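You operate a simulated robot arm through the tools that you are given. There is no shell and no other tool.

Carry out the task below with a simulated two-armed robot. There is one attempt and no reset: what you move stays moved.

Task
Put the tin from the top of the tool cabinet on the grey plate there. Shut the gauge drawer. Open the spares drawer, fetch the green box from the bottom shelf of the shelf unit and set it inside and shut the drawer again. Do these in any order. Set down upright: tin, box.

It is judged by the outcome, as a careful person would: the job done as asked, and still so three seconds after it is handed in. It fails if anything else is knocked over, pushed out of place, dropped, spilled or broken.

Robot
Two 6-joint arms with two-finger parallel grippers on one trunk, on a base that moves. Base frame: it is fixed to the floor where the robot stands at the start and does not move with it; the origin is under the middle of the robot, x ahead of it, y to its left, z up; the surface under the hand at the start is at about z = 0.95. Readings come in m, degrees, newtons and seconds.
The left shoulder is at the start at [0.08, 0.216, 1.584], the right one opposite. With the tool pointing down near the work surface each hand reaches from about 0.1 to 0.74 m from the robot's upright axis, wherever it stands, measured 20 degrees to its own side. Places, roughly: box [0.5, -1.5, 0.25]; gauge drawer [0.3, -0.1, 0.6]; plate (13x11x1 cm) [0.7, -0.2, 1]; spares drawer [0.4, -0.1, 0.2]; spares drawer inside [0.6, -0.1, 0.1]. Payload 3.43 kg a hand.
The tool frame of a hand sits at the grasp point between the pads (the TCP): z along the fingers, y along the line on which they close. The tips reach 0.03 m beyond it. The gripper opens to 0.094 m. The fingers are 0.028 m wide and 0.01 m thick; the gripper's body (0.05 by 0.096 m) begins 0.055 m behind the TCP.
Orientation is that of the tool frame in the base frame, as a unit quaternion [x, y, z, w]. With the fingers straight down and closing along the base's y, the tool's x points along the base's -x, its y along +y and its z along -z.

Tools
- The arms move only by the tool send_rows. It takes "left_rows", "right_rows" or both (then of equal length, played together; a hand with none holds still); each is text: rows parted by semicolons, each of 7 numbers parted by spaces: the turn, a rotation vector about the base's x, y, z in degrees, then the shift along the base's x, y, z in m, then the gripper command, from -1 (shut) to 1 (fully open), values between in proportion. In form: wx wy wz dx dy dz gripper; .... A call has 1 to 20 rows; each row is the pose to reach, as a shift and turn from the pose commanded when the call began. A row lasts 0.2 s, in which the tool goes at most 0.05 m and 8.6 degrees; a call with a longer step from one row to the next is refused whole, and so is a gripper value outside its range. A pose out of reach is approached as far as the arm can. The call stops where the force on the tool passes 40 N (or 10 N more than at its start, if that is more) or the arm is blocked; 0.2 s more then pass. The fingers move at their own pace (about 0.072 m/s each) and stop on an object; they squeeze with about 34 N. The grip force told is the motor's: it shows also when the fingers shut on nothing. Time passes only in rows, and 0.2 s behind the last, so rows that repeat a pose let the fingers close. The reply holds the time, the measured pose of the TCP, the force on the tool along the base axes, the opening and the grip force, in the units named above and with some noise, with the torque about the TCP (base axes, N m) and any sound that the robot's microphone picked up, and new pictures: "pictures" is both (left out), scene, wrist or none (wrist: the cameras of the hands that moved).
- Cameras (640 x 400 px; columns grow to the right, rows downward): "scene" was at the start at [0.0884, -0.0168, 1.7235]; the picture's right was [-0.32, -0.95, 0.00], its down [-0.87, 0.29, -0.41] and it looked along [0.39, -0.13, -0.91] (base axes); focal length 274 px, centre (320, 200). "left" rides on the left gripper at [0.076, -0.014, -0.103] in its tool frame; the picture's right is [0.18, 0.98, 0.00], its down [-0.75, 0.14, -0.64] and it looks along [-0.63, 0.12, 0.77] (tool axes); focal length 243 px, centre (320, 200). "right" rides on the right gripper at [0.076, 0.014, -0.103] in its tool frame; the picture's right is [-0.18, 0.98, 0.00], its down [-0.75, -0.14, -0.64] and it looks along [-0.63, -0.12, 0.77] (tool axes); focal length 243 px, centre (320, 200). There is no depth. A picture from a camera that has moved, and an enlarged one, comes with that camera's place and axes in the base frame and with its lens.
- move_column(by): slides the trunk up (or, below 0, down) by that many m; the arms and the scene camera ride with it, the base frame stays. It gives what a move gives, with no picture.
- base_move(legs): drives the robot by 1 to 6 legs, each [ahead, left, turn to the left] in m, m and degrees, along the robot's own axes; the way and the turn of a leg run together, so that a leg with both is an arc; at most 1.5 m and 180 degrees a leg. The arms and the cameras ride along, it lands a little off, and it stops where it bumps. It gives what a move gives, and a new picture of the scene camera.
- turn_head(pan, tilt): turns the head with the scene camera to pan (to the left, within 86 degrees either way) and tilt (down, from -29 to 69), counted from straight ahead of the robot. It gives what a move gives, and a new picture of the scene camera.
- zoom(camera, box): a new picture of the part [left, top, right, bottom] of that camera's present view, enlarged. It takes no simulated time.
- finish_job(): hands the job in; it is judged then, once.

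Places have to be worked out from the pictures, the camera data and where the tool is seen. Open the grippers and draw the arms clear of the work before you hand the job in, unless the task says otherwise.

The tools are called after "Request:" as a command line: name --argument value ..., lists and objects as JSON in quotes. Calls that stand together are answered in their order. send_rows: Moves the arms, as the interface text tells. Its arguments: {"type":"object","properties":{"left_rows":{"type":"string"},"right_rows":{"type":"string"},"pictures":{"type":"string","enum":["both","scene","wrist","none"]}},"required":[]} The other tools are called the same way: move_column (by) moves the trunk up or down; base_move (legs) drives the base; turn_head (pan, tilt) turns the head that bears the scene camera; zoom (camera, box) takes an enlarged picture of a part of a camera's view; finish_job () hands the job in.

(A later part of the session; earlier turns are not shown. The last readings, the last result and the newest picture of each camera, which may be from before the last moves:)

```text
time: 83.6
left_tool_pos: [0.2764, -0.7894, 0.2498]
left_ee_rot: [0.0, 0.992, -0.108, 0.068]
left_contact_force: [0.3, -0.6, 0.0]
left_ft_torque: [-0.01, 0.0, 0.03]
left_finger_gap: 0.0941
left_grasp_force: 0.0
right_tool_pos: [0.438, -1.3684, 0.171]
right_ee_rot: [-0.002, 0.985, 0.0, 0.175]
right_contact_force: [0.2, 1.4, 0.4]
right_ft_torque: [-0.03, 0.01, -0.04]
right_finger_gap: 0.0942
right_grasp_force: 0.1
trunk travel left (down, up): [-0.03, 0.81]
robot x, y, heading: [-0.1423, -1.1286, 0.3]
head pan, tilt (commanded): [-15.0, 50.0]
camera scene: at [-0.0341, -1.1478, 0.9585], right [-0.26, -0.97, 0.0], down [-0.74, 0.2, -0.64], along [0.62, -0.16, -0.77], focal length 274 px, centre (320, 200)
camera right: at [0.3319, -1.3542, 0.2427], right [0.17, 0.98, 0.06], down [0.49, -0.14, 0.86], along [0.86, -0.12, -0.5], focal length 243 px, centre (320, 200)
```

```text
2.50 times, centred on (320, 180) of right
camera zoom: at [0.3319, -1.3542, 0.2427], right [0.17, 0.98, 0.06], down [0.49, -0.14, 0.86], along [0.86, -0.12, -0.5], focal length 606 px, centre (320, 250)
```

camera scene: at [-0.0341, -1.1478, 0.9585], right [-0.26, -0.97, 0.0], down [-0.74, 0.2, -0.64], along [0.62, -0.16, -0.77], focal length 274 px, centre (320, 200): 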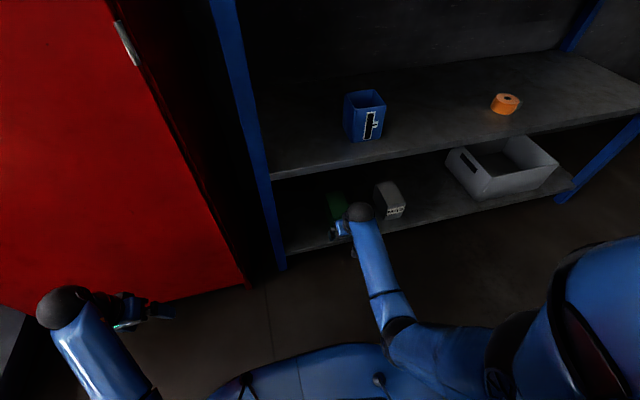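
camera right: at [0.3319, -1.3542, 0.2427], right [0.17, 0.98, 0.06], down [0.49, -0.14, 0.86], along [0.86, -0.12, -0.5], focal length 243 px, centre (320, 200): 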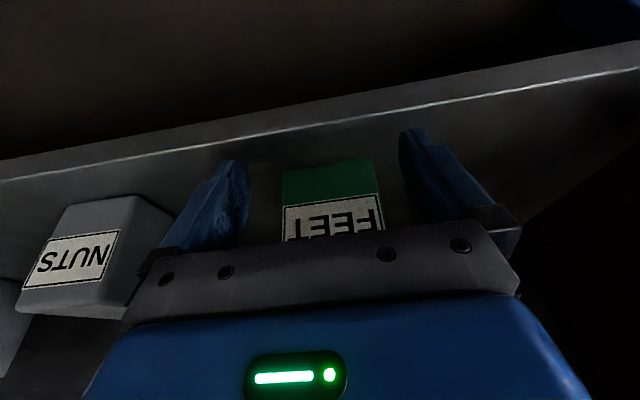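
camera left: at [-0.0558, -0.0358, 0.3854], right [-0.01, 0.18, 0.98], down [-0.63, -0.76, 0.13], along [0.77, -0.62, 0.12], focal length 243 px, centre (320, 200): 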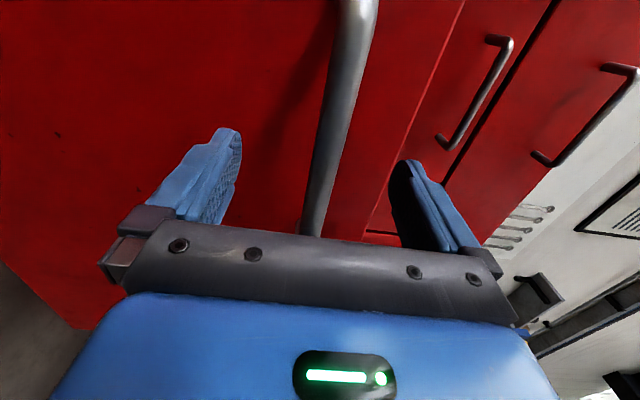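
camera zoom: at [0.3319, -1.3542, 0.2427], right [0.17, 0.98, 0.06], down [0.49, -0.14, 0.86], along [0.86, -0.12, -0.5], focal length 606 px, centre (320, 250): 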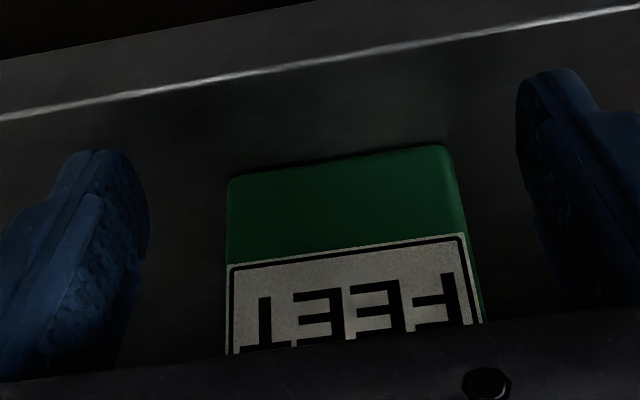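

The two close views give the box: front at x≈0.485, y from -1.403 to -1.334 (7 cm wide, centre -1.368), bottom z≈0.12. The hand is centred, so I slide forward with the fingers either side of it.

Request:
send_rows --right_rows "0 0 0 0.015 0 0.004 1; 0 0 0 0.03 0 0.007 1; 0 0 0 0.045 0 0.007 1; 0 0 0 0.06 0 0.007 1; 0 0 0 0.075 0 0.007 1; 0 0 0 0.09 0 0.007 1; 0 0 0 0.09 0 0.007 1" --pictures "both"

```text
time: 85.2
left_tool_pos: [0.2764, -0.7897, 0.2496]
left_ee_rot: [0.0, 0.992, -0.108, 0.068]
left_contact_force: [0.5, -0.6, 0.3]
left_ft_torque: [0.0, -0.01, 0.01]
left_finger_gap: 0.0942
left_grasp_force: 0.0
right_tool_pos: [0.5272, -1.3694, 0.1755]
right_ee_rot: [-0.001, 0.985, -0.001, 0.174]
right_contact_force: [0.5, -0.7, 0.3]
right_ft_torque: [-0.01, -0.03, -0.01]
right_finger_gap: 0.0936
right_grasp_force: 0.2
trunk travel left (down, up): [-0.03, 0.81]
robot x, y, heading: [-0.1385, -1.1251, 0.1]
head pan, tilt (commanded): [-15.0, 50.0]
camera scene: at [-0.0341, -1.1478, 0.9585], right [-0.26, -0.97, 0.0], down [-0.74, 0.2, -0.64], along [0.62, -0.16, -0.77], focal length 274 px, centre (320, 200)
camera right: at [0.4212, -1.3556, 0.2472], right [0.17, 0.98, 0.06], down [0.49, -0.14, 0.86], along [0.86, -0.12, -0.5], focal length 243 px, centre (320, 200)
```

scene: 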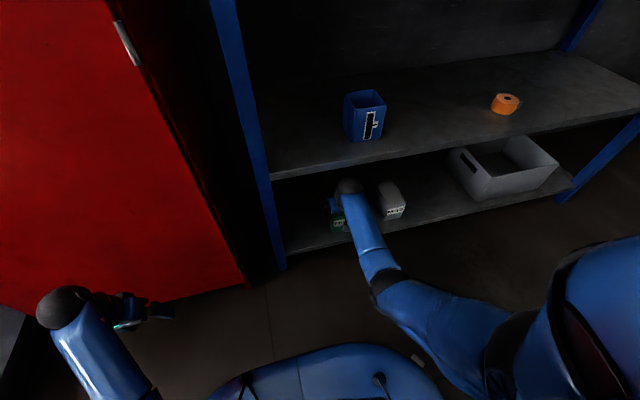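
right: 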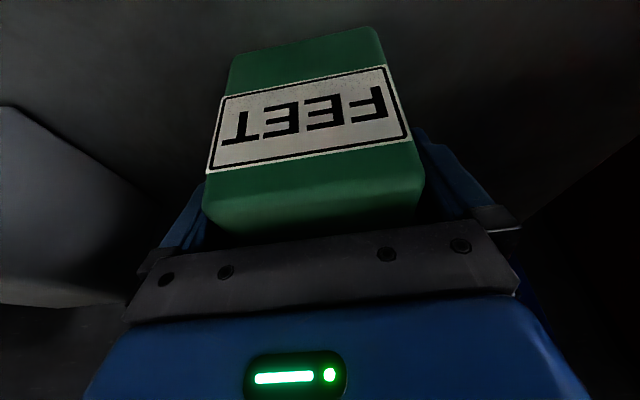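

The FEET box is between the fingers, no contact yet. I close the gripper on it.

Request:
send_rows --right_rows "0 0 0 0 0 0 0.7; 0 0 0 0 0 0 0.3; 0 0 0 0 0 0 -0.2; 0 0 0 0 0 0 -1; 0 0 0 0 0 0 -1; 0 0 0 0 0 0 -1" --pictures "wrist"

```text
time: 86.6
left_tool_pos: [0.2771, -0.7883, 0.25]
left_ee_rot: [0.001, 0.992, -0.107, 0.067]
left_contact_force: [0.2, -0.3, -0.2]
left_ft_torque: [0.0, -0.01, -0.02]
left_finger_gap: 0.0942
left_grasp_force: 0.0
right_tool_pos: [0.5268, -1.3695, 0.1757]
right_ee_rot: [-0.002, 0.985, 0.0, 0.174]
right_contact_force: [0.7, 1.0, -0.2]
right_ft_torque: [0.17, 0.0, 0.0]
right_finger_gap: 0.0762
right_grasp_force: 34.2
trunk travel left (down, up): [-0.03, 0.81]
robot x, y, heading: [-0.1394, -1.1314, 0.3]
head pan, tilt (commanded): [-15.0, 50.0]
camera right: at [0.4211, -1.3556, 0.2473], right [0.17, 0.98, 0.06], down [0.49, -0.14, 0.86], along [0.86, -0.12, -0.5], focal length 243 px, centre (320, 200)
```

right: 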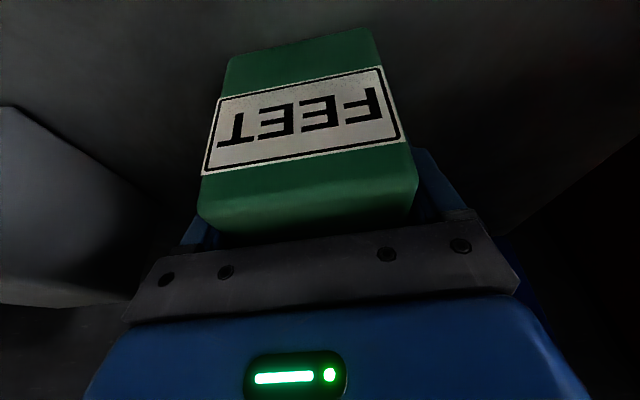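

Firmly gripped (7.6 cm, 34 N). I lift it 2 cm off the shelf and draw it straight out toward the robot.

Request:
send_rows --right_rows "0 0 0 0 0 0.007 -1; 0 0 0 0 0 0.014 -1; 0 0 0 0 0 0.02 -1; 0 0 0 0 0 0.02 -1; 0 0 0 -0.02 0 0.02 -1; 0 0 0 -0.05 0 0.02 -1; 0 0 0 -0.08 0 0.02 -1; 0 0 0 -0.11 0 0.022 -1; 0 0 0 -0.14 0 0.024 -1; 0 0 0 -0.17 0 0.026 -1; 0 0 0 -0.20 0 0.028 -1; 0 0 0 -0.20 0 0.028 -1" --pictures "both"

```text
time: 89.2
left_tool_pos: [0.277, -0.7896, 0.2503]
left_ee_rot: [0.0, 0.992, -0.107, 0.067]
left_contact_force: [0.4, 0.1, 0.4]
left_ft_torque: [0.02, 0.03, 0.0]
left_finger_gap: 0.0939
left_grasp_force: 0.1
right_tool_pos: [0.3281, -1.3696, 0.2072]
right_ee_rot: [-0.002, 0.985, 0.0, 0.175]
right_contact_force: [0.7, 0.7, -2.9]
right_ft_torque: [-0.03, 0.04, 0.0]
right_finger_gap: 0.0764
right_grasp_force: 33.4
trunk travel left (down, up): [-0.03, 0.81]
robot x, y, heading: [-0.1381, -1.1325, 0.1]
head pan, tilt (commanded): [-15.0, 50.0]
camera scene: at [-0.0339, -1.148, 0.9585], right [-0.26, -0.97, 0.0], down [-0.74, 0.2, -0.64], along [0.62, -0.16, -0.77], focal length 274 px, centre (320, 200)
camera right: at [0.2218, -1.3561, 0.278], right [0.17, 0.98, 0.06], down [0.49, -0.14, 0.86], along [0.86, -0.12, -0.5], focal length 243 px, centre (320, 200)
```

scene: 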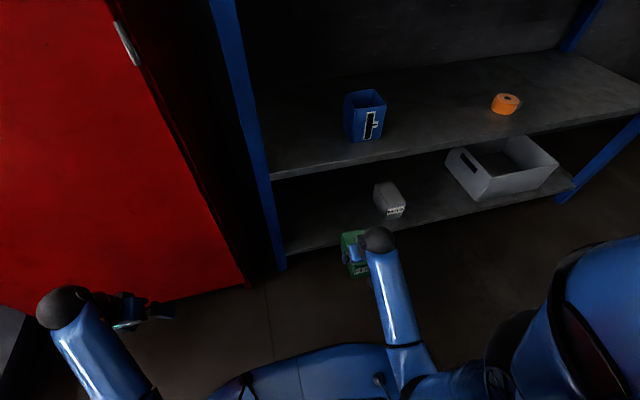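
right: 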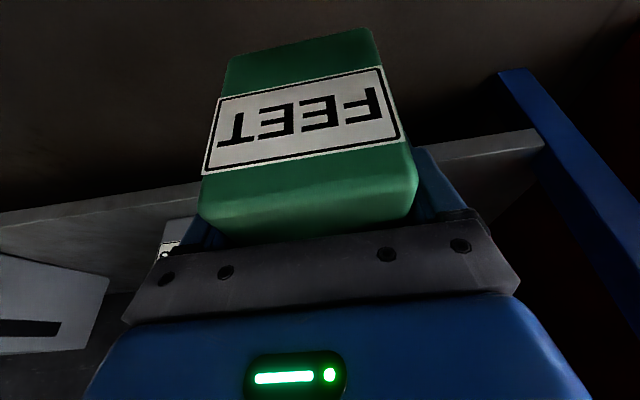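

The box is out and held (about 0.3 kg), and nothing else on the shelf moved. Before driving back I look at the open drawer from here to see its inside height and walls.

Request:
turn_head --pan 70 --tilt 30

Request:
zoom --camera "scene" --box '[200, 100, 500, 300]'

```text
time: 90.8
left_tool_pos: [0.2776, -0.7889, 0.2497]
left_ee_rot: [0.0, 0.992, -0.107, 0.067]
left_contact_force: [0.3, 0.3, 0.3]
left_ft_torque: [0.0, -0.01, -0.03]
left_finger_gap: 0.0942
left_grasp_force: 0.1
right_tool_pos: [0.3287, -1.3704, 0.2053]
right_ee_rot: [-0.002, 0.985, 0.0, 0.175]
right_contact_force: [-0.4, -0.5, -2.9]
right_ft_torque: [-0.02, 0.03, 0.01]
right_finger_gap: 0.0761
right_grasp_force: 34.1
trunk travel left (down, up): [-0.03, 0.81]
robot x, y, heading: [-0.1407, -1.1286, -0.0]
head pan, tilt (commanded): [70.0, 30.0]
camera scene: at [-0.0776, -1.0432, 0.9881], right [0.94, -0.34, 0.0], down [-0.17, -0.47, -0.87], along [0.29, 0.81, -0.5], focal length 274 px, centre (320, 200)
```

scene: 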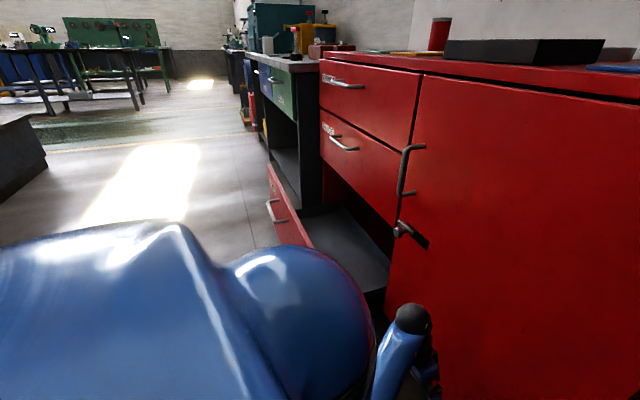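

```text
2.00 times, centred on (350, 200) of scene
camera zoom: at [-0.0776, -1.0432, 0.9881], right [0.94, -0.34, 0.0], down [-0.17, -0.47, -0.87], along [0.29, 0.81, -0.5], focal length 548 px, centre (260, 200)
```

zoom: 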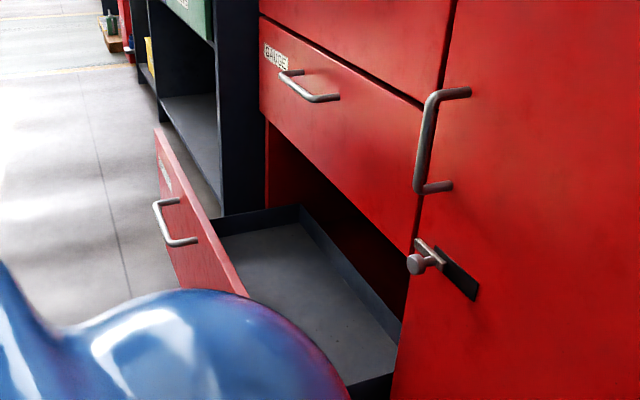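

The view shows the spares drawer is a shallow tray (low side walls, top ≈ z 0.22, floor ≈ 0.16) behind a tall front panel, so I'll come in over the low right-hand side wall rather than over the front. I back off from the shelf first, then turn 90° left in the open.

Request:
base_move --legs '[[-0.5, 0, 0], [0, 0, 90]]'

Request:
turn_head --pan -25 --tilt 40

```text
time: 97.5
left_tool_pos: [-0.9795, -0.7203, 0.2517]
left_ee_rot: [0.708, -0.695, 0.027, -0.123]
left_contact_force: [0.8, 0.3, -0.2]
left_ft_torque: [-0.02, 0.02, -0.02]
left_finger_gap: 0.094
left_grasp_force: 0.1
right_tool_pos: [-0.3988, -0.6578, 0.2075]
right_ee_rot: [0.704, -0.688, -0.124, -0.122]
right_contact_force: [0.3, -0.2, -4.2]
right_ft_torque: [-0.03, -0.04, -0.01]
right_finger_gap: 0.076
right_grasp_force: 34.2
trunk travel left (down, up): [-0.03, 0.81]
robot x, y, heading: [-0.6257, -1.1333, 91.0]
head pan, tilt (commanded): [70.0, 30.0]
camera scene: at [-0.7137, -1.0693, 0.9881], right [0.32, 0.95, 0.0], down [0.47, -0.16, -0.87], along [-0.82, 0.28, -0.5], focal length 274 px, centre (320, 200)
```

scene: 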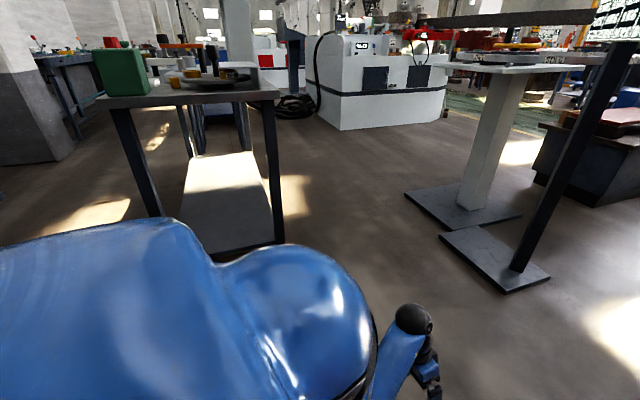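

```text
time: 99.2
left_tool_pos: [-0.9784, -0.7217, 0.25]
left_ee_rot: [0.708, -0.695, 0.028, -0.123]
left_contact_force: [-0.3, -0.1, -0.2]
left_ft_torque: [-0.01, -0.02, -0.03]
left_finger_gap: 0.0939
left_grasp_force: 0.1
right_tool_pos: [-0.3982, -0.6592, 0.2061]
right_ee_rot: [0.704, -0.688, -0.124, -0.123]
right_contact_force: [1.0, 0.0, -3.5]
right_ft_torque: [-0.05, 0.0, -0.01]
right_finger_gap: 0.0764
right_grasp_force: 34.4
trunk travel left (down, up): [-0.03, 0.81]
robot x, y, heading: [-0.6279, -1.1303, 91.2]
head pan, tilt (commanded): [-25.0, 40.0]
camera scene: at [-0.5939, -1.0204, 0.9727], right [0.92, -0.4, 0.0], down [-0.26, -0.59, -0.77], along [0.31, 0.7, -0.64], focal length 274 px, centre (320, 200)
```

scene: 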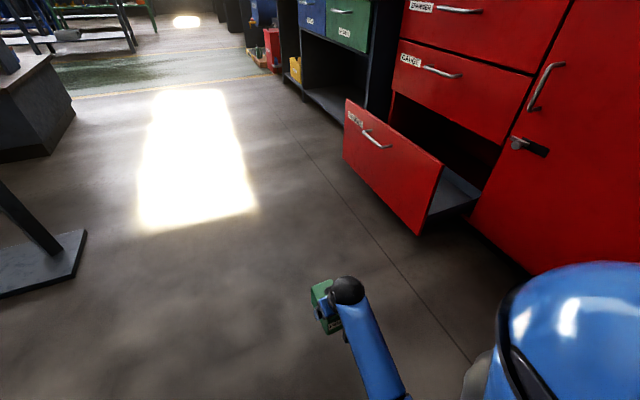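

Turned and clear. I zoom on the drawer to check the side wall height and panel edge from this side.

Request:
zoom --camera "scene" --box '[330, 80, 560, 250]'

```text
2.35 times, centred on (445, 165) of scene
camera zoom: at [-0.5939, -1.0204, 0.9727], right [0.92, -0.4, 0.0], down [-0.26, -0.59, -0.77], along [0.31, 0.7, -0.64], focal length 645 px, centre (26, 282)
```

zoom: 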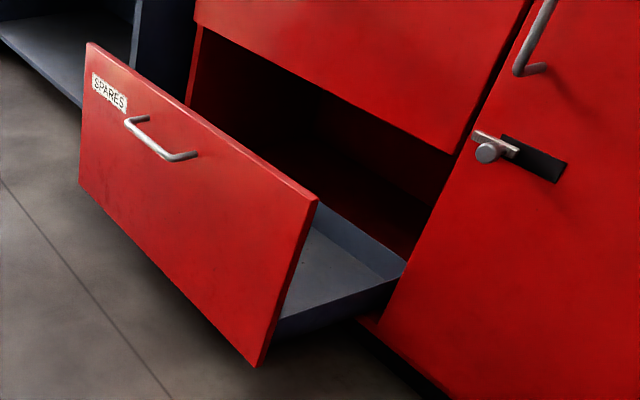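

The side wall is indeed low (top ≈ z 0.22, right wall at y≈-0.46), and a bolt knob sits on the door near (0.33, -0.53, 0.54), which I'll keep clear of. I slide the robot 0.5 m to its right (towards the cabinet) while still short of the drawer, then raise the trunk.

Request:
base_move --legs '[[0, -0.5, -1.2]]'

Request:
move_column --by 0.16

Request:
turn_head --pan -15 --tilt 50

```text
time: 102.1
left_tool_pos: [-0.486, -0.7091, 0.25]
left_ee_rot: [0.705, -0.698, 0.028, -0.123]
left_contact_force: [0.7, -0.5, 0.1]
left_ft_torque: [-0.03, -0.01, 0.01]
left_finger_gap: 0.094
left_grasp_force: 0.2
right_tool_pos: [0.095, -0.65, 0.2073]
right_ee_rot: [0.701, -0.691, -0.123, -0.123]
right_contact_force: [0.1, -0.5, -2.9]
right_ft_torque: [-0.05, 0.0, -0.01]
right_finger_gap: 0.0763
right_grasp_force: 34.4
trunk travel left (down, up): [-0.03, 0.81]
robot x, y, heading: [-0.1395, -1.1215, 91.0]
head pan, tilt (commanded): [-25.0, 40.0]
camera scene: at [-0.1026, -1.0111, 0.9727], right [0.91, -0.41, 0.0], down [-0.26, -0.59, -0.77], along [0.31, 0.7, -0.64], focal length 274 px, centre (320, 200)
```

scene: 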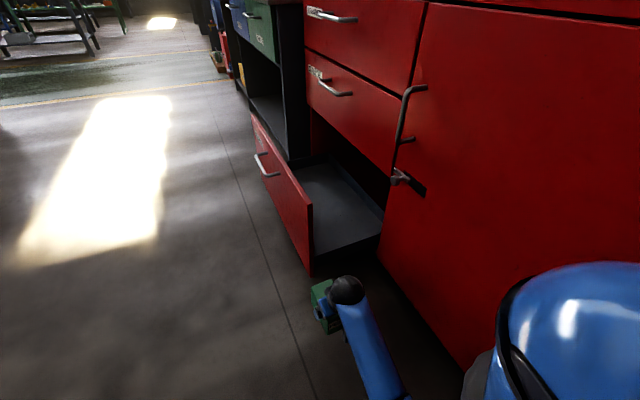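

```text
time: 104.0
left_tool_pos: [-0.4852, -0.7088, 0.4097]
left_ee_rot: [0.706, -0.697, 0.028, -0.124]
left_contact_force: [0.3, -0.2, 0.3]
left_ft_torque: [0.0, 0.05, 0.02]
left_finger_gap: 0.094
left_grasp_force: 0.1
right_tool_pos: [0.095, -0.6501, 0.366]
right_ee_rot: [0.701, -0.691, -0.124, -0.123]
right_contact_force: [-0.4, 1.2, -3.9]
right_ft_torque: [-0.05, 0.01, -0.01]
right_finger_gap: 0.0762
right_grasp_force: 34.0
trunk travel left (down, up): [-0.19, 0.65]
robot x, y, heading: [-0.1377, -1.119, 90.8]
head pan, tilt (commanded): [-25.0, 40.0]
```

```text
time: 104.7
left_tool_pos: [-0.484, -0.7083, 0.4106]
left_ee_rot: [0.706, -0.697, 0.027, -0.123]
left_contact_force: [0.3, 0.0, 0.0]
left_ft_torque: [0.01, -0.02, 0.01]
left_finger_gap: 0.0942
left_grasp_force: 0.0
right_tool_pos: [0.0958, -0.6497, 0.3662]
right_ee_rot: [0.702, -0.691, -0.124, -0.124]
right_contact_force: [-0.2, 0.4, -3.1]
right_ft_torque: [-0.08, 0.01, -0.02]
right_finger_gap: 0.076
right_grasp_force: 33.8
trunk travel left (down, up): [-0.19, 0.65]
robot x, y, heading: [-0.1373, -1.1212, 91.1]
head pan, tilt (commanded): [-15.0, 50.0]
camera scene: at [-0.1187, -1.014, 1.1185], right [0.97, -0.24, 0.0], down [-0.19, -0.74, -0.64], along [0.16, 0.62, -0.77], focal length 274 px, centre (320, 200)
```

scene: 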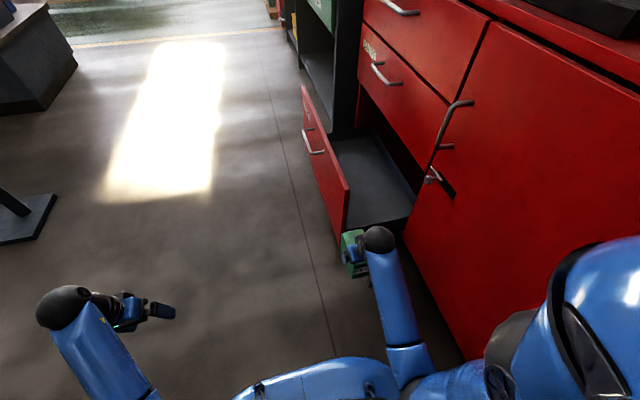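

The hand with the box is at (0.096, -0.65, 0.366), right of the drawer panel. I shift it to x≈0.215 so it lines up with the tray opening between the front panel and the cabinet face.

Request:
send_rows --right_rows "0 0 0 0.03 0 0 -1; 0 0 0 0.06 0 0 -1; 0 0 0 0.09 0 0 -1; 0 0 0 0.12 0 0 -1; 0 0 0 0.12 0 0 -1" --pictures "both"

```text
time: 105.9
left_tool_pos: [-0.4852, -0.7076, 0.4102]
left_ee_rot: [0.706, -0.697, 0.027, -0.123]
left_contact_force: [0.9, -0.2, 0.9]
left_ft_torque: [-0.01, 0.01, -0.01]
left_finger_gap: 0.094
left_grasp_force: 0.0
right_tool_pos: [0.2146, -0.6494, 0.365]
right_ee_rot: [0.701, -0.691, -0.123, -0.123]
right_contact_force: [0.0, -0.5, -4.0]
right_ft_torque: [-0.02, -0.01, 0.01]
right_finger_gap: 0.0762
right_grasp_force: 33.5
trunk travel left (down, up): [-0.19, 0.65]
robot x, y, heading: [-0.14, -1.1217, 91.0]
head pan, tilt (commanded): [-15.0, 50.0]
camera scene: at [-0.1187, -1.014, 1.1185], right [0.97, -0.24, 0.0], down [-0.19, -0.74, -0.64], along [0.16, 0.62, -0.77], focal length 274 px, centre (320, 200)
camera right: at [0.2034, -0.7566, 0.4373], right [-0.99, 0.16, 0.06], down [0.13, 0.49, 0.86], along [0.11, 0.86, -0.5], focal length 243 px, centre (320, 200)
```

scene: 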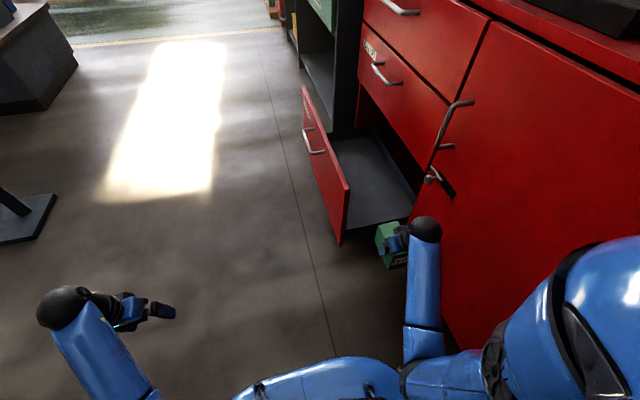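
right: 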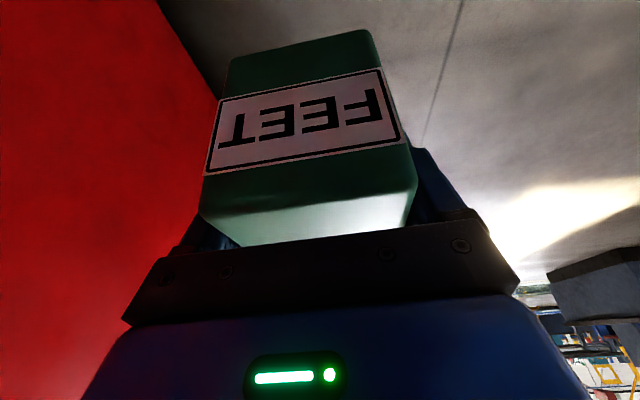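

The hand is lined up with the tray opening and 9 cm above its wall. I drive ahead 0.17 m so the box begins to pass over the low side wall.

Request:
base_move --legs '[[0.17, 0, -0.5]]'

```text
time: 107.4
left_tool_pos: [-0.4838, -0.5315, 0.41]
left_ee_rot: [0.703, -0.7, 0.029, -0.123]
left_contact_force: [-0.1, 0.0, 0.9]
left_ft_torque: [0.02, -0.02, -0.01]
left_finger_gap: 0.0941
left_grasp_force: 0.1
right_tool_pos: [0.2163, -0.4787, 0.366]
right_ee_rot: [0.698, -0.694, -0.123, -0.124]
right_contact_force: [0.2, 0.0, -3.8]
right_ft_torque: [-0.05, -0.04, 0.03]
right_finger_gap: 0.0761
right_grasp_force: 34.7
trunk travel left (down, up): [-0.19, 0.65]
robot x, y, heading: [-0.1414, -0.9456, 90.2]
head pan, tilt (commanded): [-15.0, 50.0]
camera scene: at [-0.1198, -0.8399, 1.1184], right [0.97, -0.25, 0.0], down [-0.19, -0.74, -0.64], along [0.16, 0.62, -0.77], focal length 274 px, centre (320, 200)
```

scene: 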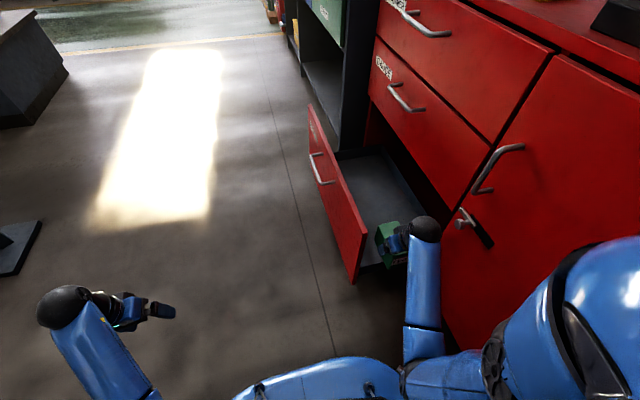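

The box is over the tray's edge with clearance all round. I extend the arm 0.22 m further in over the tray.

Request:
send_rows --right_rows "0 0 0 0 0.03 0 -1; 0 0 0 0 0.065 0 -1; 0 0 0 0 0.1 0 -1; 0 0 0 0 0.135 0 -1; 0 0 0 0 0.17 0 -1; 0 0 0 0 0.2 0 -1; 0 0 0 0 0.22 0 -1; 0 0 0 0 0.22 0 -1" --pictures "both"

Request:
zoom --camera "scene" --box '[290, 80, 530, 300]'

```text
time: 109.2
left_tool_pos: [-0.4826, -0.5323, 0.4104]
left_ee_rot: [0.703, -0.699, 0.029, -0.123]
left_contact_force: [0.1, -0.9, 0.4]
left_ft_torque: [-0.02, -0.02, -0.01]
left_finger_gap: 0.094
left_grasp_force: 0.0
right_tool_pos: [0.2193, -0.2577, 0.368]
right_ee_rot: [0.699, -0.694, -0.123, -0.123]
right_contact_force: [-0.7, -0.7, -3.0]
right_ft_torque: [0.0, 0.02, -0.02]
right_finger_gap: 0.0764
right_grasp_force: 34.2
trunk travel left (down, up): [-0.19, 0.65]
robot x, y, heading: [-0.1391, -0.9489, 90.5]
head pan, tilt (commanded): [-15.0, 50.0]
camera scene: at [-0.1198, -0.8407, 1.1185], right [0.97, -0.25, 0.0], down [-0.19, -0.74, -0.64], along [0.16, 0.62, -0.77], focal length 274 px, centre (320, 200)
camera right: at [0.2052, -0.3644, 0.4388], right [-0.98, 0.17, 0.06], down [0.14, 0.49, 0.86], along [0.11, 0.86, -0.5], focal length 243 px, centre (320, 200)
```

scene: 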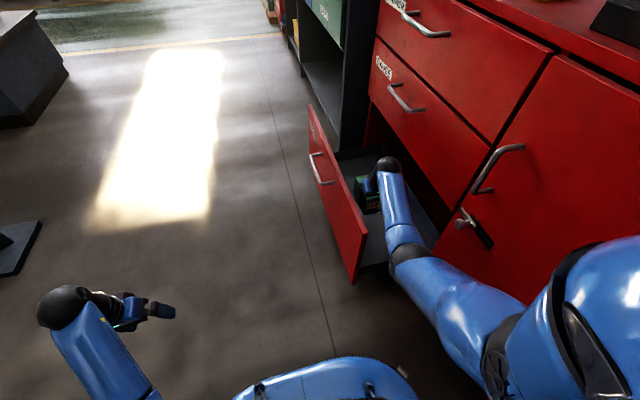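
right: 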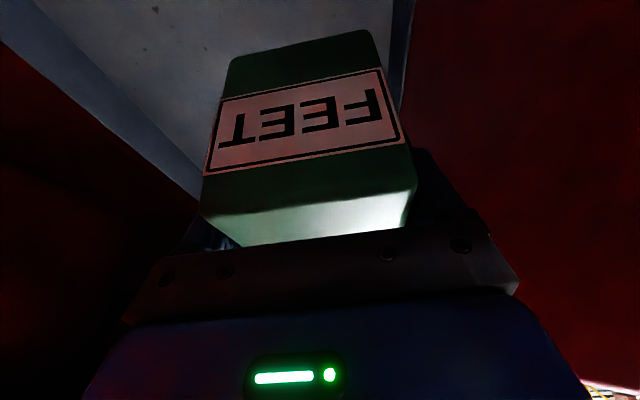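

```text
1.82 times, centred on (410, 190) of scene
camera zoom: at [-0.1198, -0.8407, 1.1185], right [0.97, -0.25, 0.0], down [-0.19, -0.74, -0.64], along [0.16, 0.62, -0.77], focal length 498 px, centre (156, 218)
```

zoom: 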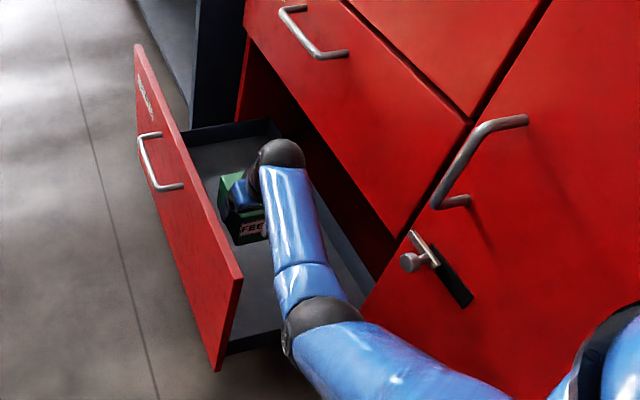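

The box hangs over the middle-right of the tray. I shift 2 cm toward the cabinet to give the forearm more room from the front panel, then lower with the trunk.

Request:
send_rows --right_rows "0 0 0 0.01 0 0 -1; 0 0 0 0.02 0 0 -1; 0 0 0 0.02 0 0 -1" --pictures "none"

Request:
move_column --by -0.1

Request:
turn_head --pan -20 --tilt 45

Request:
zoom --camera "scene" --box '[200, 80, 440, 300]'

```text
time: 110.0
left_tool_pos: [-0.4843, -0.5315, 0.411]
left_ee_rot: [0.703, -0.7, 0.029, -0.123]
left_contact_force: [-0.4, -0.2, 0.6]
left_ft_torque: [-0.03, 0.08, -0.01]
left_finger_gap: 0.094
left_grasp_force: 0.0
right_tool_pos: [0.2375, -0.2577, 0.3671]
right_ee_rot: [0.699, -0.693, -0.124, -0.124]
right_contact_force: [0.0, 0.9, -2.8]
right_ft_torque: [-0.05, -0.02, 0.0]
right_finger_gap: 0.0762
right_grasp_force: 33.6
trunk travel left (down, up): [-0.19, 0.65]
robot x, y, heading: [-0.1429, -0.9488, 90.3]
head pan, tilt (commanded): [-15.0, 50.0]
```

```text
time: 111.3
left_tool_pos: [-0.4836, -0.5324, 0.3105]
left_ee_rot: [0.703, -0.7, 0.029, -0.124]
left_contact_force: [-0.1, -0.3, 0.7]
left_ft_torque: [-0.03, -0.02, 0.0]
left_finger_gap: 0.0941
left_grasp_force: 0.0
right_tool_pos: [0.2373, -0.2569, 0.2675]
right_ee_rot: [0.699, -0.694, -0.123, -0.124]
right_contact_force: [0.6, -0.8, -2.8]
right_ft_torque: [-0.03, -0.06, -0.03]
right_finger_gap: 0.076
right_grasp_force: 33.8
trunk travel left (down, up): [-0.09, 0.75]
robot x, y, heading: [-0.1419, -0.9486, 90.4]
head pan, tilt (commanded): [-15.0, 50.0]
```

```text
time: 112.0
left_tool_pos: [-0.4835, -0.5328, 0.3116]
left_ee_rot: [0.703, -0.7, 0.029, -0.124]
left_contact_force: [0.1, 0.4, 0.5]
left_ft_torque: [-0.03, 0.02, 0.04]
left_finger_gap: 0.0939
left_grasp_force: 0.2
right_tool_pos: [0.2379, -0.2575, 0.2668]
right_ee_rot: [0.699, -0.694, -0.123, -0.124]
right_contact_force: [0.3, -0.7, -3.1]
right_ft_torque: [-0.07, 0.0, 0.02]
right_finger_gap: 0.0762
right_grasp_force: 33.3
trunk travel left (down, up): [-0.09, 0.75]
robot x, y, heading: [-0.1408, -0.9464, 90.4]
head pan, tilt (commanded): [-20.0, 45.0]
camera scene: at [-0.112, -0.8385, 1.0254], right [0.94, -0.33, 0.0], down [-0.24, -0.67, -0.71], along [0.24, 0.67, -0.71], focal length 274 px, centre (320, 200)
```

scene: 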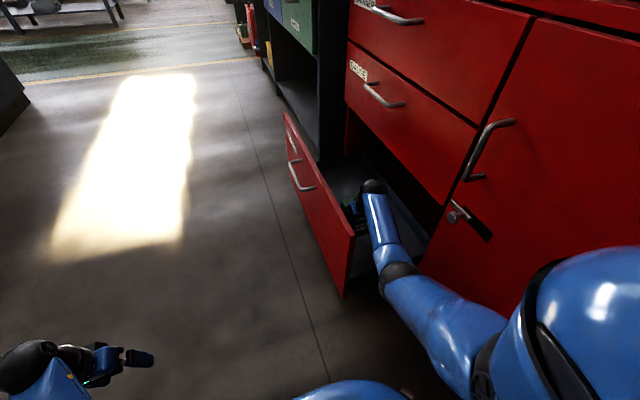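

```text
1.82 times, centred on (320, 190) of scene
camera zoom: at [-0.112, -0.8385, 1.0254], right [0.94, -0.33, 0.0], down [-0.24, -0.67, -0.71], along [0.24, 0.67, -0.71], focal length 498 px, centre (320, 218)
```

zoom: 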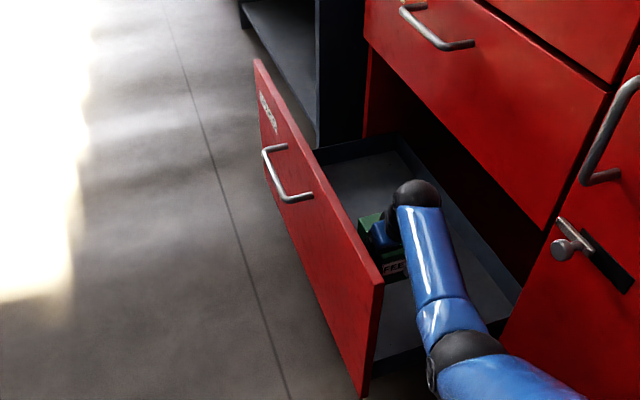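

Box bottom is about 5 cm above the tray floor and the forearm clears the panel. I lower 3.5 cm more and then in small steps to feel contact.

Request:
move_column --by -0.035

Request:
move_column --by -0.006

```text
time: 112.8
left_tool_pos: [-0.4836, -0.5327, 0.2756]
left_ee_rot: [0.703, -0.699, 0.027, -0.123]
left_contact_force: [0.2, -0.3, 1.4]
left_ft_torque: [-0.02, -0.01, 0.02]
left_finger_gap: 0.0937
left_grasp_force: 0.1
right_tool_pos: [0.2369, -0.2579, 0.2321]
right_ee_rot: [0.699, -0.694, -0.123, -0.123]
right_contact_force: [-0.2, 0.0, -2.6]
right_ft_torque: [-0.05, 0.01, -0.02]
right_finger_gap: 0.0762
right_grasp_force: 34.0
trunk travel left (down, up): [-0.055, 0.785]
robot x, y, heading: [-0.1414, -0.9485, 90.4]
head pan, tilt (commanded): [-20.0, 45.0]
```

```text
time: 113.3
left_tool_pos: [-0.4833, -0.5325, 0.2687]
left_ee_rot: [0.703, -0.7, 0.028, -0.123]
left_contact_force: [-0.4, -0.2, -0.8]
left_ft_torque: [-0.01, -0.04, 0.01]
left_finger_gap: 0.0941
left_grasp_force: 0.1
right_tool_pos: [0.2374, -0.2576, 0.2264]
right_ee_rot: [0.698, -0.694, -0.123, -0.123]
right_contact_force: [0.3, -0.5, -3.0]
right_ft_torque: [-0.01, 0.01, 0.01]
right_finger_gap: 0.0763
right_grasp_force: 33.9
trunk travel left (down, up): [-0.049, 0.791]
robot x, y, heading: [-0.1404, -0.9449, 90.4]
head pan, tilt (commanded): [-20.0, 45.0]
```

No contact yet (still about -3 N of box weight). I continue in 5 mm steps.

Request:
move_column --by -0.005

Request:
move_column --by -0.004

```text
time: 113.8
left_tool_pos: [-0.4833, -0.5317, 0.264]
left_ee_rot: [0.703, -0.7, 0.029, -0.123]
left_contact_force: [-0.1, 0.0, -0.4]
left_ft_torque: [0.0, -0.02, 0.0]
left_finger_gap: 0.0939
left_grasp_force: 0.1
right_tool_pos: [0.2357, -0.2574, 0.2203]
right_ee_rot: [0.698, -0.694, -0.123, -0.124]
right_contact_force: [-0.3, -0.4, -2.8]
right_ft_torque: [-0.05, 0.02, 0.0]
right_finger_gap: 0.0761
right_grasp_force: 34.0
trunk travel left (down, up): [-0.044, 0.796]
robot x, y, heading: [-0.1401, -0.9462, 90.3]
head pan, tilt (commanded): [-20.0, 45.0]
```

```text
time: 114.4
left_tool_pos: [-0.4839, -0.5326, 0.2614]
left_ee_rot: [0.704, -0.699, 0.028, -0.123]
left_contact_force: [0.1, -0.6, -0.1]
left_ft_torque: [0.0, 0.0, -0.02]
left_finger_gap: 0.094
left_grasp_force: 0.1
right_tool_pos: [0.2366, -0.2572, 0.2168]
right_ee_rot: [0.699, -0.694, -0.123, -0.124]
right_contact_force: [0.0, -0.1, -3.2]
right_ft_torque: [-0.05, 0.01, 0.0]
right_finger_gap: 0.0762
right_grasp_force: 34.1
trunk travel left (down, up): [-0.04, 0.8]
robot x, y, heading: [-0.1422, -0.9487, 90.4]
head pan, tilt (commanded): [-20.0, 45.0]
```

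Still hanging; I check with the wrist camera while taking two further small steps.

Request:
move_column --by -0.004

Request:
move_column --by -0.004

Request:
zoom --camera "right" --box '[0, 0, 640, 400]'

```text
time: 114.9
left_tool_pos: [-0.4839, -0.5324, 0.2568]
left_ee_rot: [0.703, -0.7, 0.028, -0.124]
left_contact_force: [-0.7, 0.0, -0.4]
left_ft_torque: [-0.04, -0.01, 0.01]
left_finger_gap: 0.094
left_grasp_force: 0.1
right_tool_pos: [0.2377, -0.2578, 0.2137]
right_ee_rot: [0.699, -0.694, -0.123, -0.123]
right_contact_force: [-0.1, 0.0, -3.1]
right_ft_torque: [-0.04, -0.03, -0.03]
right_finger_gap: 0.0762
right_grasp_force: 34.5
trunk travel left (down, up): [-0.036, 0.804]
robot x, y, heading: [-0.1399, -0.9463, 90.4]
head pan, tilt (commanded): [-20.0, 45.0]
```

```text
time: 115.4
left_tool_pos: [-0.4836, -0.5316, 0.2519]
left_ee_rot: [0.703, -0.7, 0.029, -0.123]
left_contact_force: [0.0, 1.0, 0.4]
left_ft_torque: [0.02, 0.06, 0.02]
left_finger_gap: 0.0941
left_grasp_force: 0.0
right_tool_pos: [0.2366, -0.2579, 0.2088]
right_ee_rot: [0.699, -0.693, -0.124, -0.124]
right_contact_force: [0.4, 0.5, -3.3]
right_ft_torque: [-0.05, 0.0, -0.02]
right_finger_gap: 0.0763
right_grasp_force: 33.9
trunk travel left (down, up): [-0.032, 0.808]
robot x, y, heading: [-0.1387, -0.9516, 90.7]
head pan, tilt (commanded): [-20.0, 45.0]
```

```text
1.00 times, centred on (320, 200) of right (not enlarged: the box is as wide or as high as the picture)
camera zoom: at [0.2245, -0.3649, 0.2803], right [-0.98, 0.17, 0.06], down [0.14, 0.49, 0.86], along [0.11, 0.86, -0.5], focal length 243 px, centre (320, 200)
```

zoom: 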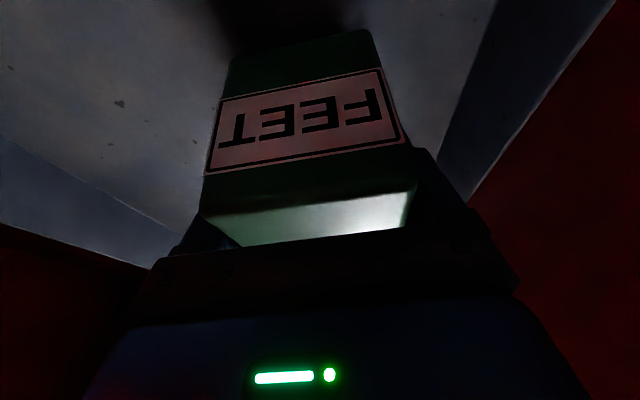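

A contact shadow shows the tray floor is close beneath the box. I keep lowering in 4 mm steps.

Request:
move_column --by -0.004

Request:
move_column --by -0.004

Request:
move_column --by -0.003

```text
time: 116.0
left_tool_pos: [-0.4834, -0.5327, 0.2489]
left_ee_rot: [0.703, -0.7, 0.028, -0.123]
left_contact_force: [-0.7, 0.0, -0.4]
left_ft_torque: [0.0, 0.02, -0.01]
left_finger_gap: 0.0937
left_grasp_force: 0.0
right_tool_pos: [0.237, -0.2576, 0.2045]
right_ee_rot: [0.698, -0.694, -0.123, -0.124]
right_contact_force: [0.4, -0.1, -3.3]
right_ft_torque: [-0.07, -0.01, 0.01]
right_finger_gap: 0.0763
right_grasp_force: 34.1
trunk travel left (down, up): [-0.028, 0.812]
robot x, y, heading: [-0.142, -0.9513, 90.5]
head pan, tilt (commanded): [-20.0, 45.0]
```

```text
time: 116.5
left_tool_pos: [-0.4841, -0.532, 0.2452]
left_ee_rot: [0.704, -0.699, 0.028, -0.122]
left_contact_force: [0.0, 1.5, -0.4]
left_ft_torque: [-0.01, -0.04, 0.02]
left_finger_gap: 0.0939
left_grasp_force: 0.0
right_tool_pos: [0.2377, -0.2578, 0.2012]
right_ee_rot: [0.699, -0.693, -0.125, -0.122]
right_contact_force: [-1.5, -0.3, -3.9]
right_ft_torque: [-0.06, 0.02, 0.0]
right_finger_gap: 0.0764
right_grasp_force: 33.7
trunk travel left (down, up): [-0.024, 0.816]
robot x, y, heading: [-0.1376, -0.9441, 90.6]
head pan, tilt (commanded): [-20.0, 45.0]
```

```text
time: 117.0
left_tool_pos: [-0.4836, -0.5328, 0.2416]
left_ee_rot: [0.703, -0.699, 0.029, -0.123]
left_contact_force: [0.2, 0.3, 0.9]
left_ft_torque: [0.01, 0.0, 0.0]
left_finger_gap: 0.094
left_grasp_force: 0.0
right_tool_pos: [0.2376, -0.2574, 0.1979]
right_ee_rot: [0.699, -0.694, -0.124, -0.124]
right_contact_force: [0.2, -0.1, -3.1]
right_ft_torque: [-0.03, 0.03, -0.02]
right_finger_gap: 0.0762
right_grasp_force: 34.0
trunk travel left (down, up): [-0.021, 0.819]
robot x, y, heading: [-0.1417, -0.9451, 90.7]
head pan, tilt (commanded): [-20.0, 45.0]
```

Still free. I use the arm for the last bit, 6 mm in small rows.

Request:
send_rows --right_rows "0 0 0 0 0 -0.002 -1; 0 0 0 0 0 -0.004 -1; 0 0 0 0 0 -0.006 -1; 0 0 0 0 0 -0.006 -1" --pictures "none"

Request:
turn_head --pan -27 --tilt 40

Request:
zoom --camera "scene" --box '[220, 120, 420, 290]'

```text
time: 118.0
left_tool_pos: [-0.4846, -0.5312, 0.2421]
left_ee_rot: [0.703, -0.7, 0.028, -0.123]
left_contact_force: [-0.3, 0.0, -0.1]
left_ft_torque: [-0.04, 0.0, 0.04]
left_finger_gap: 0.0938
left_grasp_force: 0.1
right_tool_pos: [0.2363, -0.2588, 0.1922]
right_ee_rot: [0.699, -0.694, -0.123, -0.124]
right_contact_force: [-0.4, 0.0, -2.8]
right_ft_torque: [-0.04, 0.03, 0.03]
right_finger_gap: 0.0762
right_grasp_force: 33.8
trunk travel left (down, up): [-0.021, 0.819]
robot x, y, heading: [-0.1441, -0.9469, 90.4]
head pan, tilt (commanded): [-20.0, 45.0]
```

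```text
time: 118.7
left_tool_pos: [-0.4827, -0.5323, 0.2423]
left_ee_rot: [0.703, -0.7, 0.027, -0.124]
left_contact_force: [0.6, -0.1, -0.3]
left_ft_torque: [-0.02, 0.01, -0.01]
left_finger_gap: 0.094
left_grasp_force: 0.1
right_tool_pos: [0.2364, -0.2586, 0.1926]
right_ee_rot: [0.698, -0.695, -0.123, -0.124]
right_contact_force: [-0.4, -0.6, -3.3]
right_ft_torque: [-0.04, 0.0, 0.01]
right_finger_gap: 0.0762
right_grasp_force: 33.9
trunk travel left (down, up): [-0.021, 0.819]
robot x, y, heading: [-0.1432, -0.9475, 90.5]
head pan, tilt (commanded): [-27.0, 40.0]
camera scene: at [-0.1012, -0.8391, 0.9636], right [0.89, -0.45, 0.0], down [-0.29, -0.58, -0.77], along [0.34, 0.68, -0.64], focal length 274 px, centre (320, 200)
```

scene: 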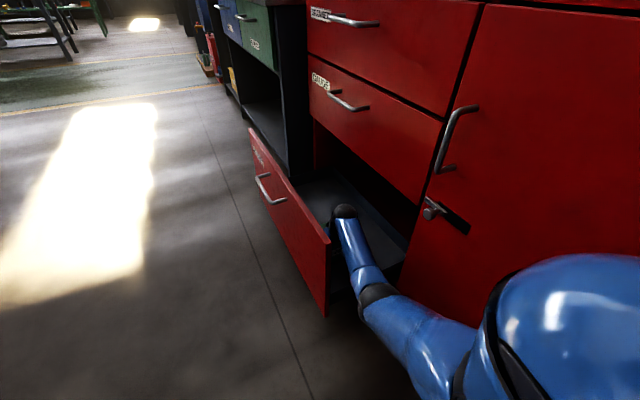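

```text
2.35 times, centred on (320, 205) of scene
camera zoom: at [-0.1012, -0.8391, 0.9636], right [0.89, -0.45, 0.0], down [-0.29, -0.58, -0.77], along [0.34, 0.68, -0.64], focal length 645 px, centre (320, 188)
```

zoom: 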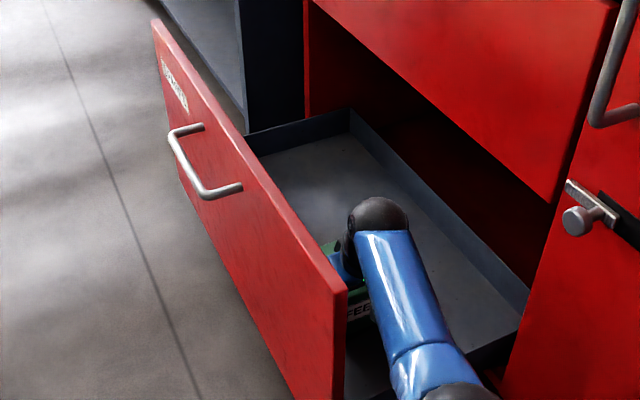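

Still hanging freely at TCP z 0.192. I continue down a few mm at a time.

Request:
send_rows --right_rows "0 0 0 0 0 -0.002 -1; 0 0 0 0 0 -0.004 -1; 0 0 0 0 0 -0.005 -1; 0 0 0 0 0 -0.005 -1" --pictures "none"

Request:
send_rows --right_rows "0 0 0 0 0 -0.002 -1; 0 0 0 0 0 -0.004 -1; 0 0 0 0 0 -0.005 -1; 0 0 0 0 0 -0.005 -1" --pictures "none"

```text
time: 119.7
left_tool_pos: [-0.4832, -0.5329, 0.2419]
left_ee_rot: [0.703, -0.7, 0.028, -0.123]
left_contact_force: [-0.9, -0.5, 0.1]
left_ft_torque: [0.01, 0.0, 0.0]
left_finger_gap: 0.094
left_grasp_force: 0.0
right_tool_pos: [0.2379, -0.2576, 0.1864]
right_ee_rot: [0.699, -0.693, -0.124, -0.124]
right_contact_force: [-0.5, -0.3, -3.9]
right_ft_torque: [-0.02, 0.01, 0.02]
right_finger_gap: 0.0762
right_grasp_force: 34.1
trunk travel left (down, up): [-0.021, 0.819]
robot x, y, heading: [-0.1412, -0.95, 90.1]
head pan, tilt (commanded): [-27.0, 40.0]
```

```text
time: 120.7
left_tool_pos: [-0.4831, -0.5317, 0.2429]
left_ee_rot: [0.703, -0.7, 0.029, -0.124]
left_contact_force: [-0.3, -0.9, 0.3]
left_ft_torque: [0.0, -0.01, 0.01]
left_finger_gap: 0.0939
left_grasp_force: 0.1
right_tool_pos: [0.2369, -0.2575, 0.1804]
right_ee_rot: [0.699, -0.694, -0.124, -0.124]
right_contact_force: [-0.4, 0.5, -4.4]
right_ft_torque: [-0.09, 0.0, 0.01]
right_finger_gap: 0.0762
right_grasp_force: 33.8
trunk travel left (down, up): [-0.021, 0.819]
robot x, y, heading: [-0.1432, -0.9475, 90.2]
head pan, tilt (commanded): [-27.0, 40.0]
```

Recomputing the tray's far corner with its true width gives a floor near z≈0.12, so contact should be near TCP z≈0.175. I keep going carefully.

Request:
send_rows --right_rows "0 0 0 0 0 -0.002 -1; 0 0 0 0 0 -0.004 -1; 0 0 0 0 0 -0.004 -1" --pictures "wrist"

```text
time: 121.5
left_tool_pos: [-0.4844, -0.5325, 0.2411]
left_ee_rot: [0.703, -0.7, 0.029, -0.123]
left_contact_force: [0.2, -0.5, -0.7]
left_ft_torque: [0.0, 0.01, 0.0]
left_finger_gap: 0.0938
left_grasp_force: 0.0
right_tool_pos: [0.2368, -0.2574, 0.1769]
right_ee_rot: [0.698, -0.695, -0.123, -0.123]
right_contact_force: [-0.6, 0.4, -3.1]
right_ft_torque: [-0.04, -0.05, 0.02]
right_finger_gap: 0.0759
right_grasp_force: 33.8
trunk travel left (down, up): [-0.021, 0.819]
robot x, y, heading: [-0.141, -0.9465, 90.4]
head pan, tilt (commanded): [-27.0, 40.0]
camera right: at [0.2239, -0.3644, 0.2487], right [-0.98, 0.17, 0.06], down [0.14, 0.49, 0.86], along [0.11, 0.86, -0.5], focal length 243 px, centre (320, 200)
```

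right: 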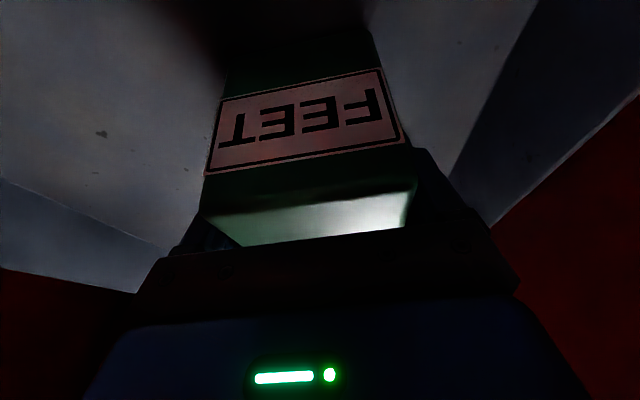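

Request:
send_rows --right_rows "0 0 0 0 0 -0.002 -1; 0 0 0 0 0 -0.004 -1; 0 0 0 0 0 -0.004 -1" --pictures "none"

Request:
send_rows --right_rows "0 0 0 0 0 -0.002 -1; 0 0 0 0 0 -0.004 -1; 0 0 0 0 0 -0.004 -1" --pictures "none"

```text
time: 122.3
left_tool_pos: [-0.4834, -0.5323, 0.2426]
left_ee_rot: [0.703, -0.7, 0.029, -0.123]
left_contact_force: [0.4, 0.1, -0.3]
left_ft_torque: [-0.01, 0.01, -0.01]
left_finger_gap: 0.0939
left_grasp_force: 0.1
right_tool_pos: [0.2372, -0.2576, 0.1731]
right_ee_rot: [0.699, -0.694, -0.123, -0.124]
right_contact_force: [0.0, -0.4, -1.2]
right_ft_torque: [0.08, 0.08, 0.03]
right_finger_gap: 0.0762
right_grasp_force: 33.8
trunk travel left (down, up): [-0.021, 0.819]
robot x, y, heading: [-0.1377, -0.9483, 90.5]
head pan, tilt (commanded): [-27.0, 40.0]
```

```text
time: 123.1
left_tool_pos: [-0.483, -0.5332, 0.2418]
left_ee_rot: [0.702, -0.7, 0.028, -0.125]
left_contact_force: [0.2, 0.0, -0.4]
left_ft_torque: [-0.01, -0.04, 0.01]
left_finger_gap: 0.094
left_grasp_force: 0.0
right_tool_pos: [0.2386, -0.2566, 0.173]
right_ee_rot: [0.698, -0.694, -0.124, -0.126]
right_contact_force: [-1.4, -4.7, 18.6]
right_ft_torque: [-0.86, 0.78, 0.1]
right_finger_gap: 0.0759
right_grasp_force: 33.5
trunk travel left (down, up): [-0.021, 0.819]
robot x, y, heading: [-0.1427, -0.9491, 90.5]
head pan, tilt (commanded): [-27.0, 40.0]
```

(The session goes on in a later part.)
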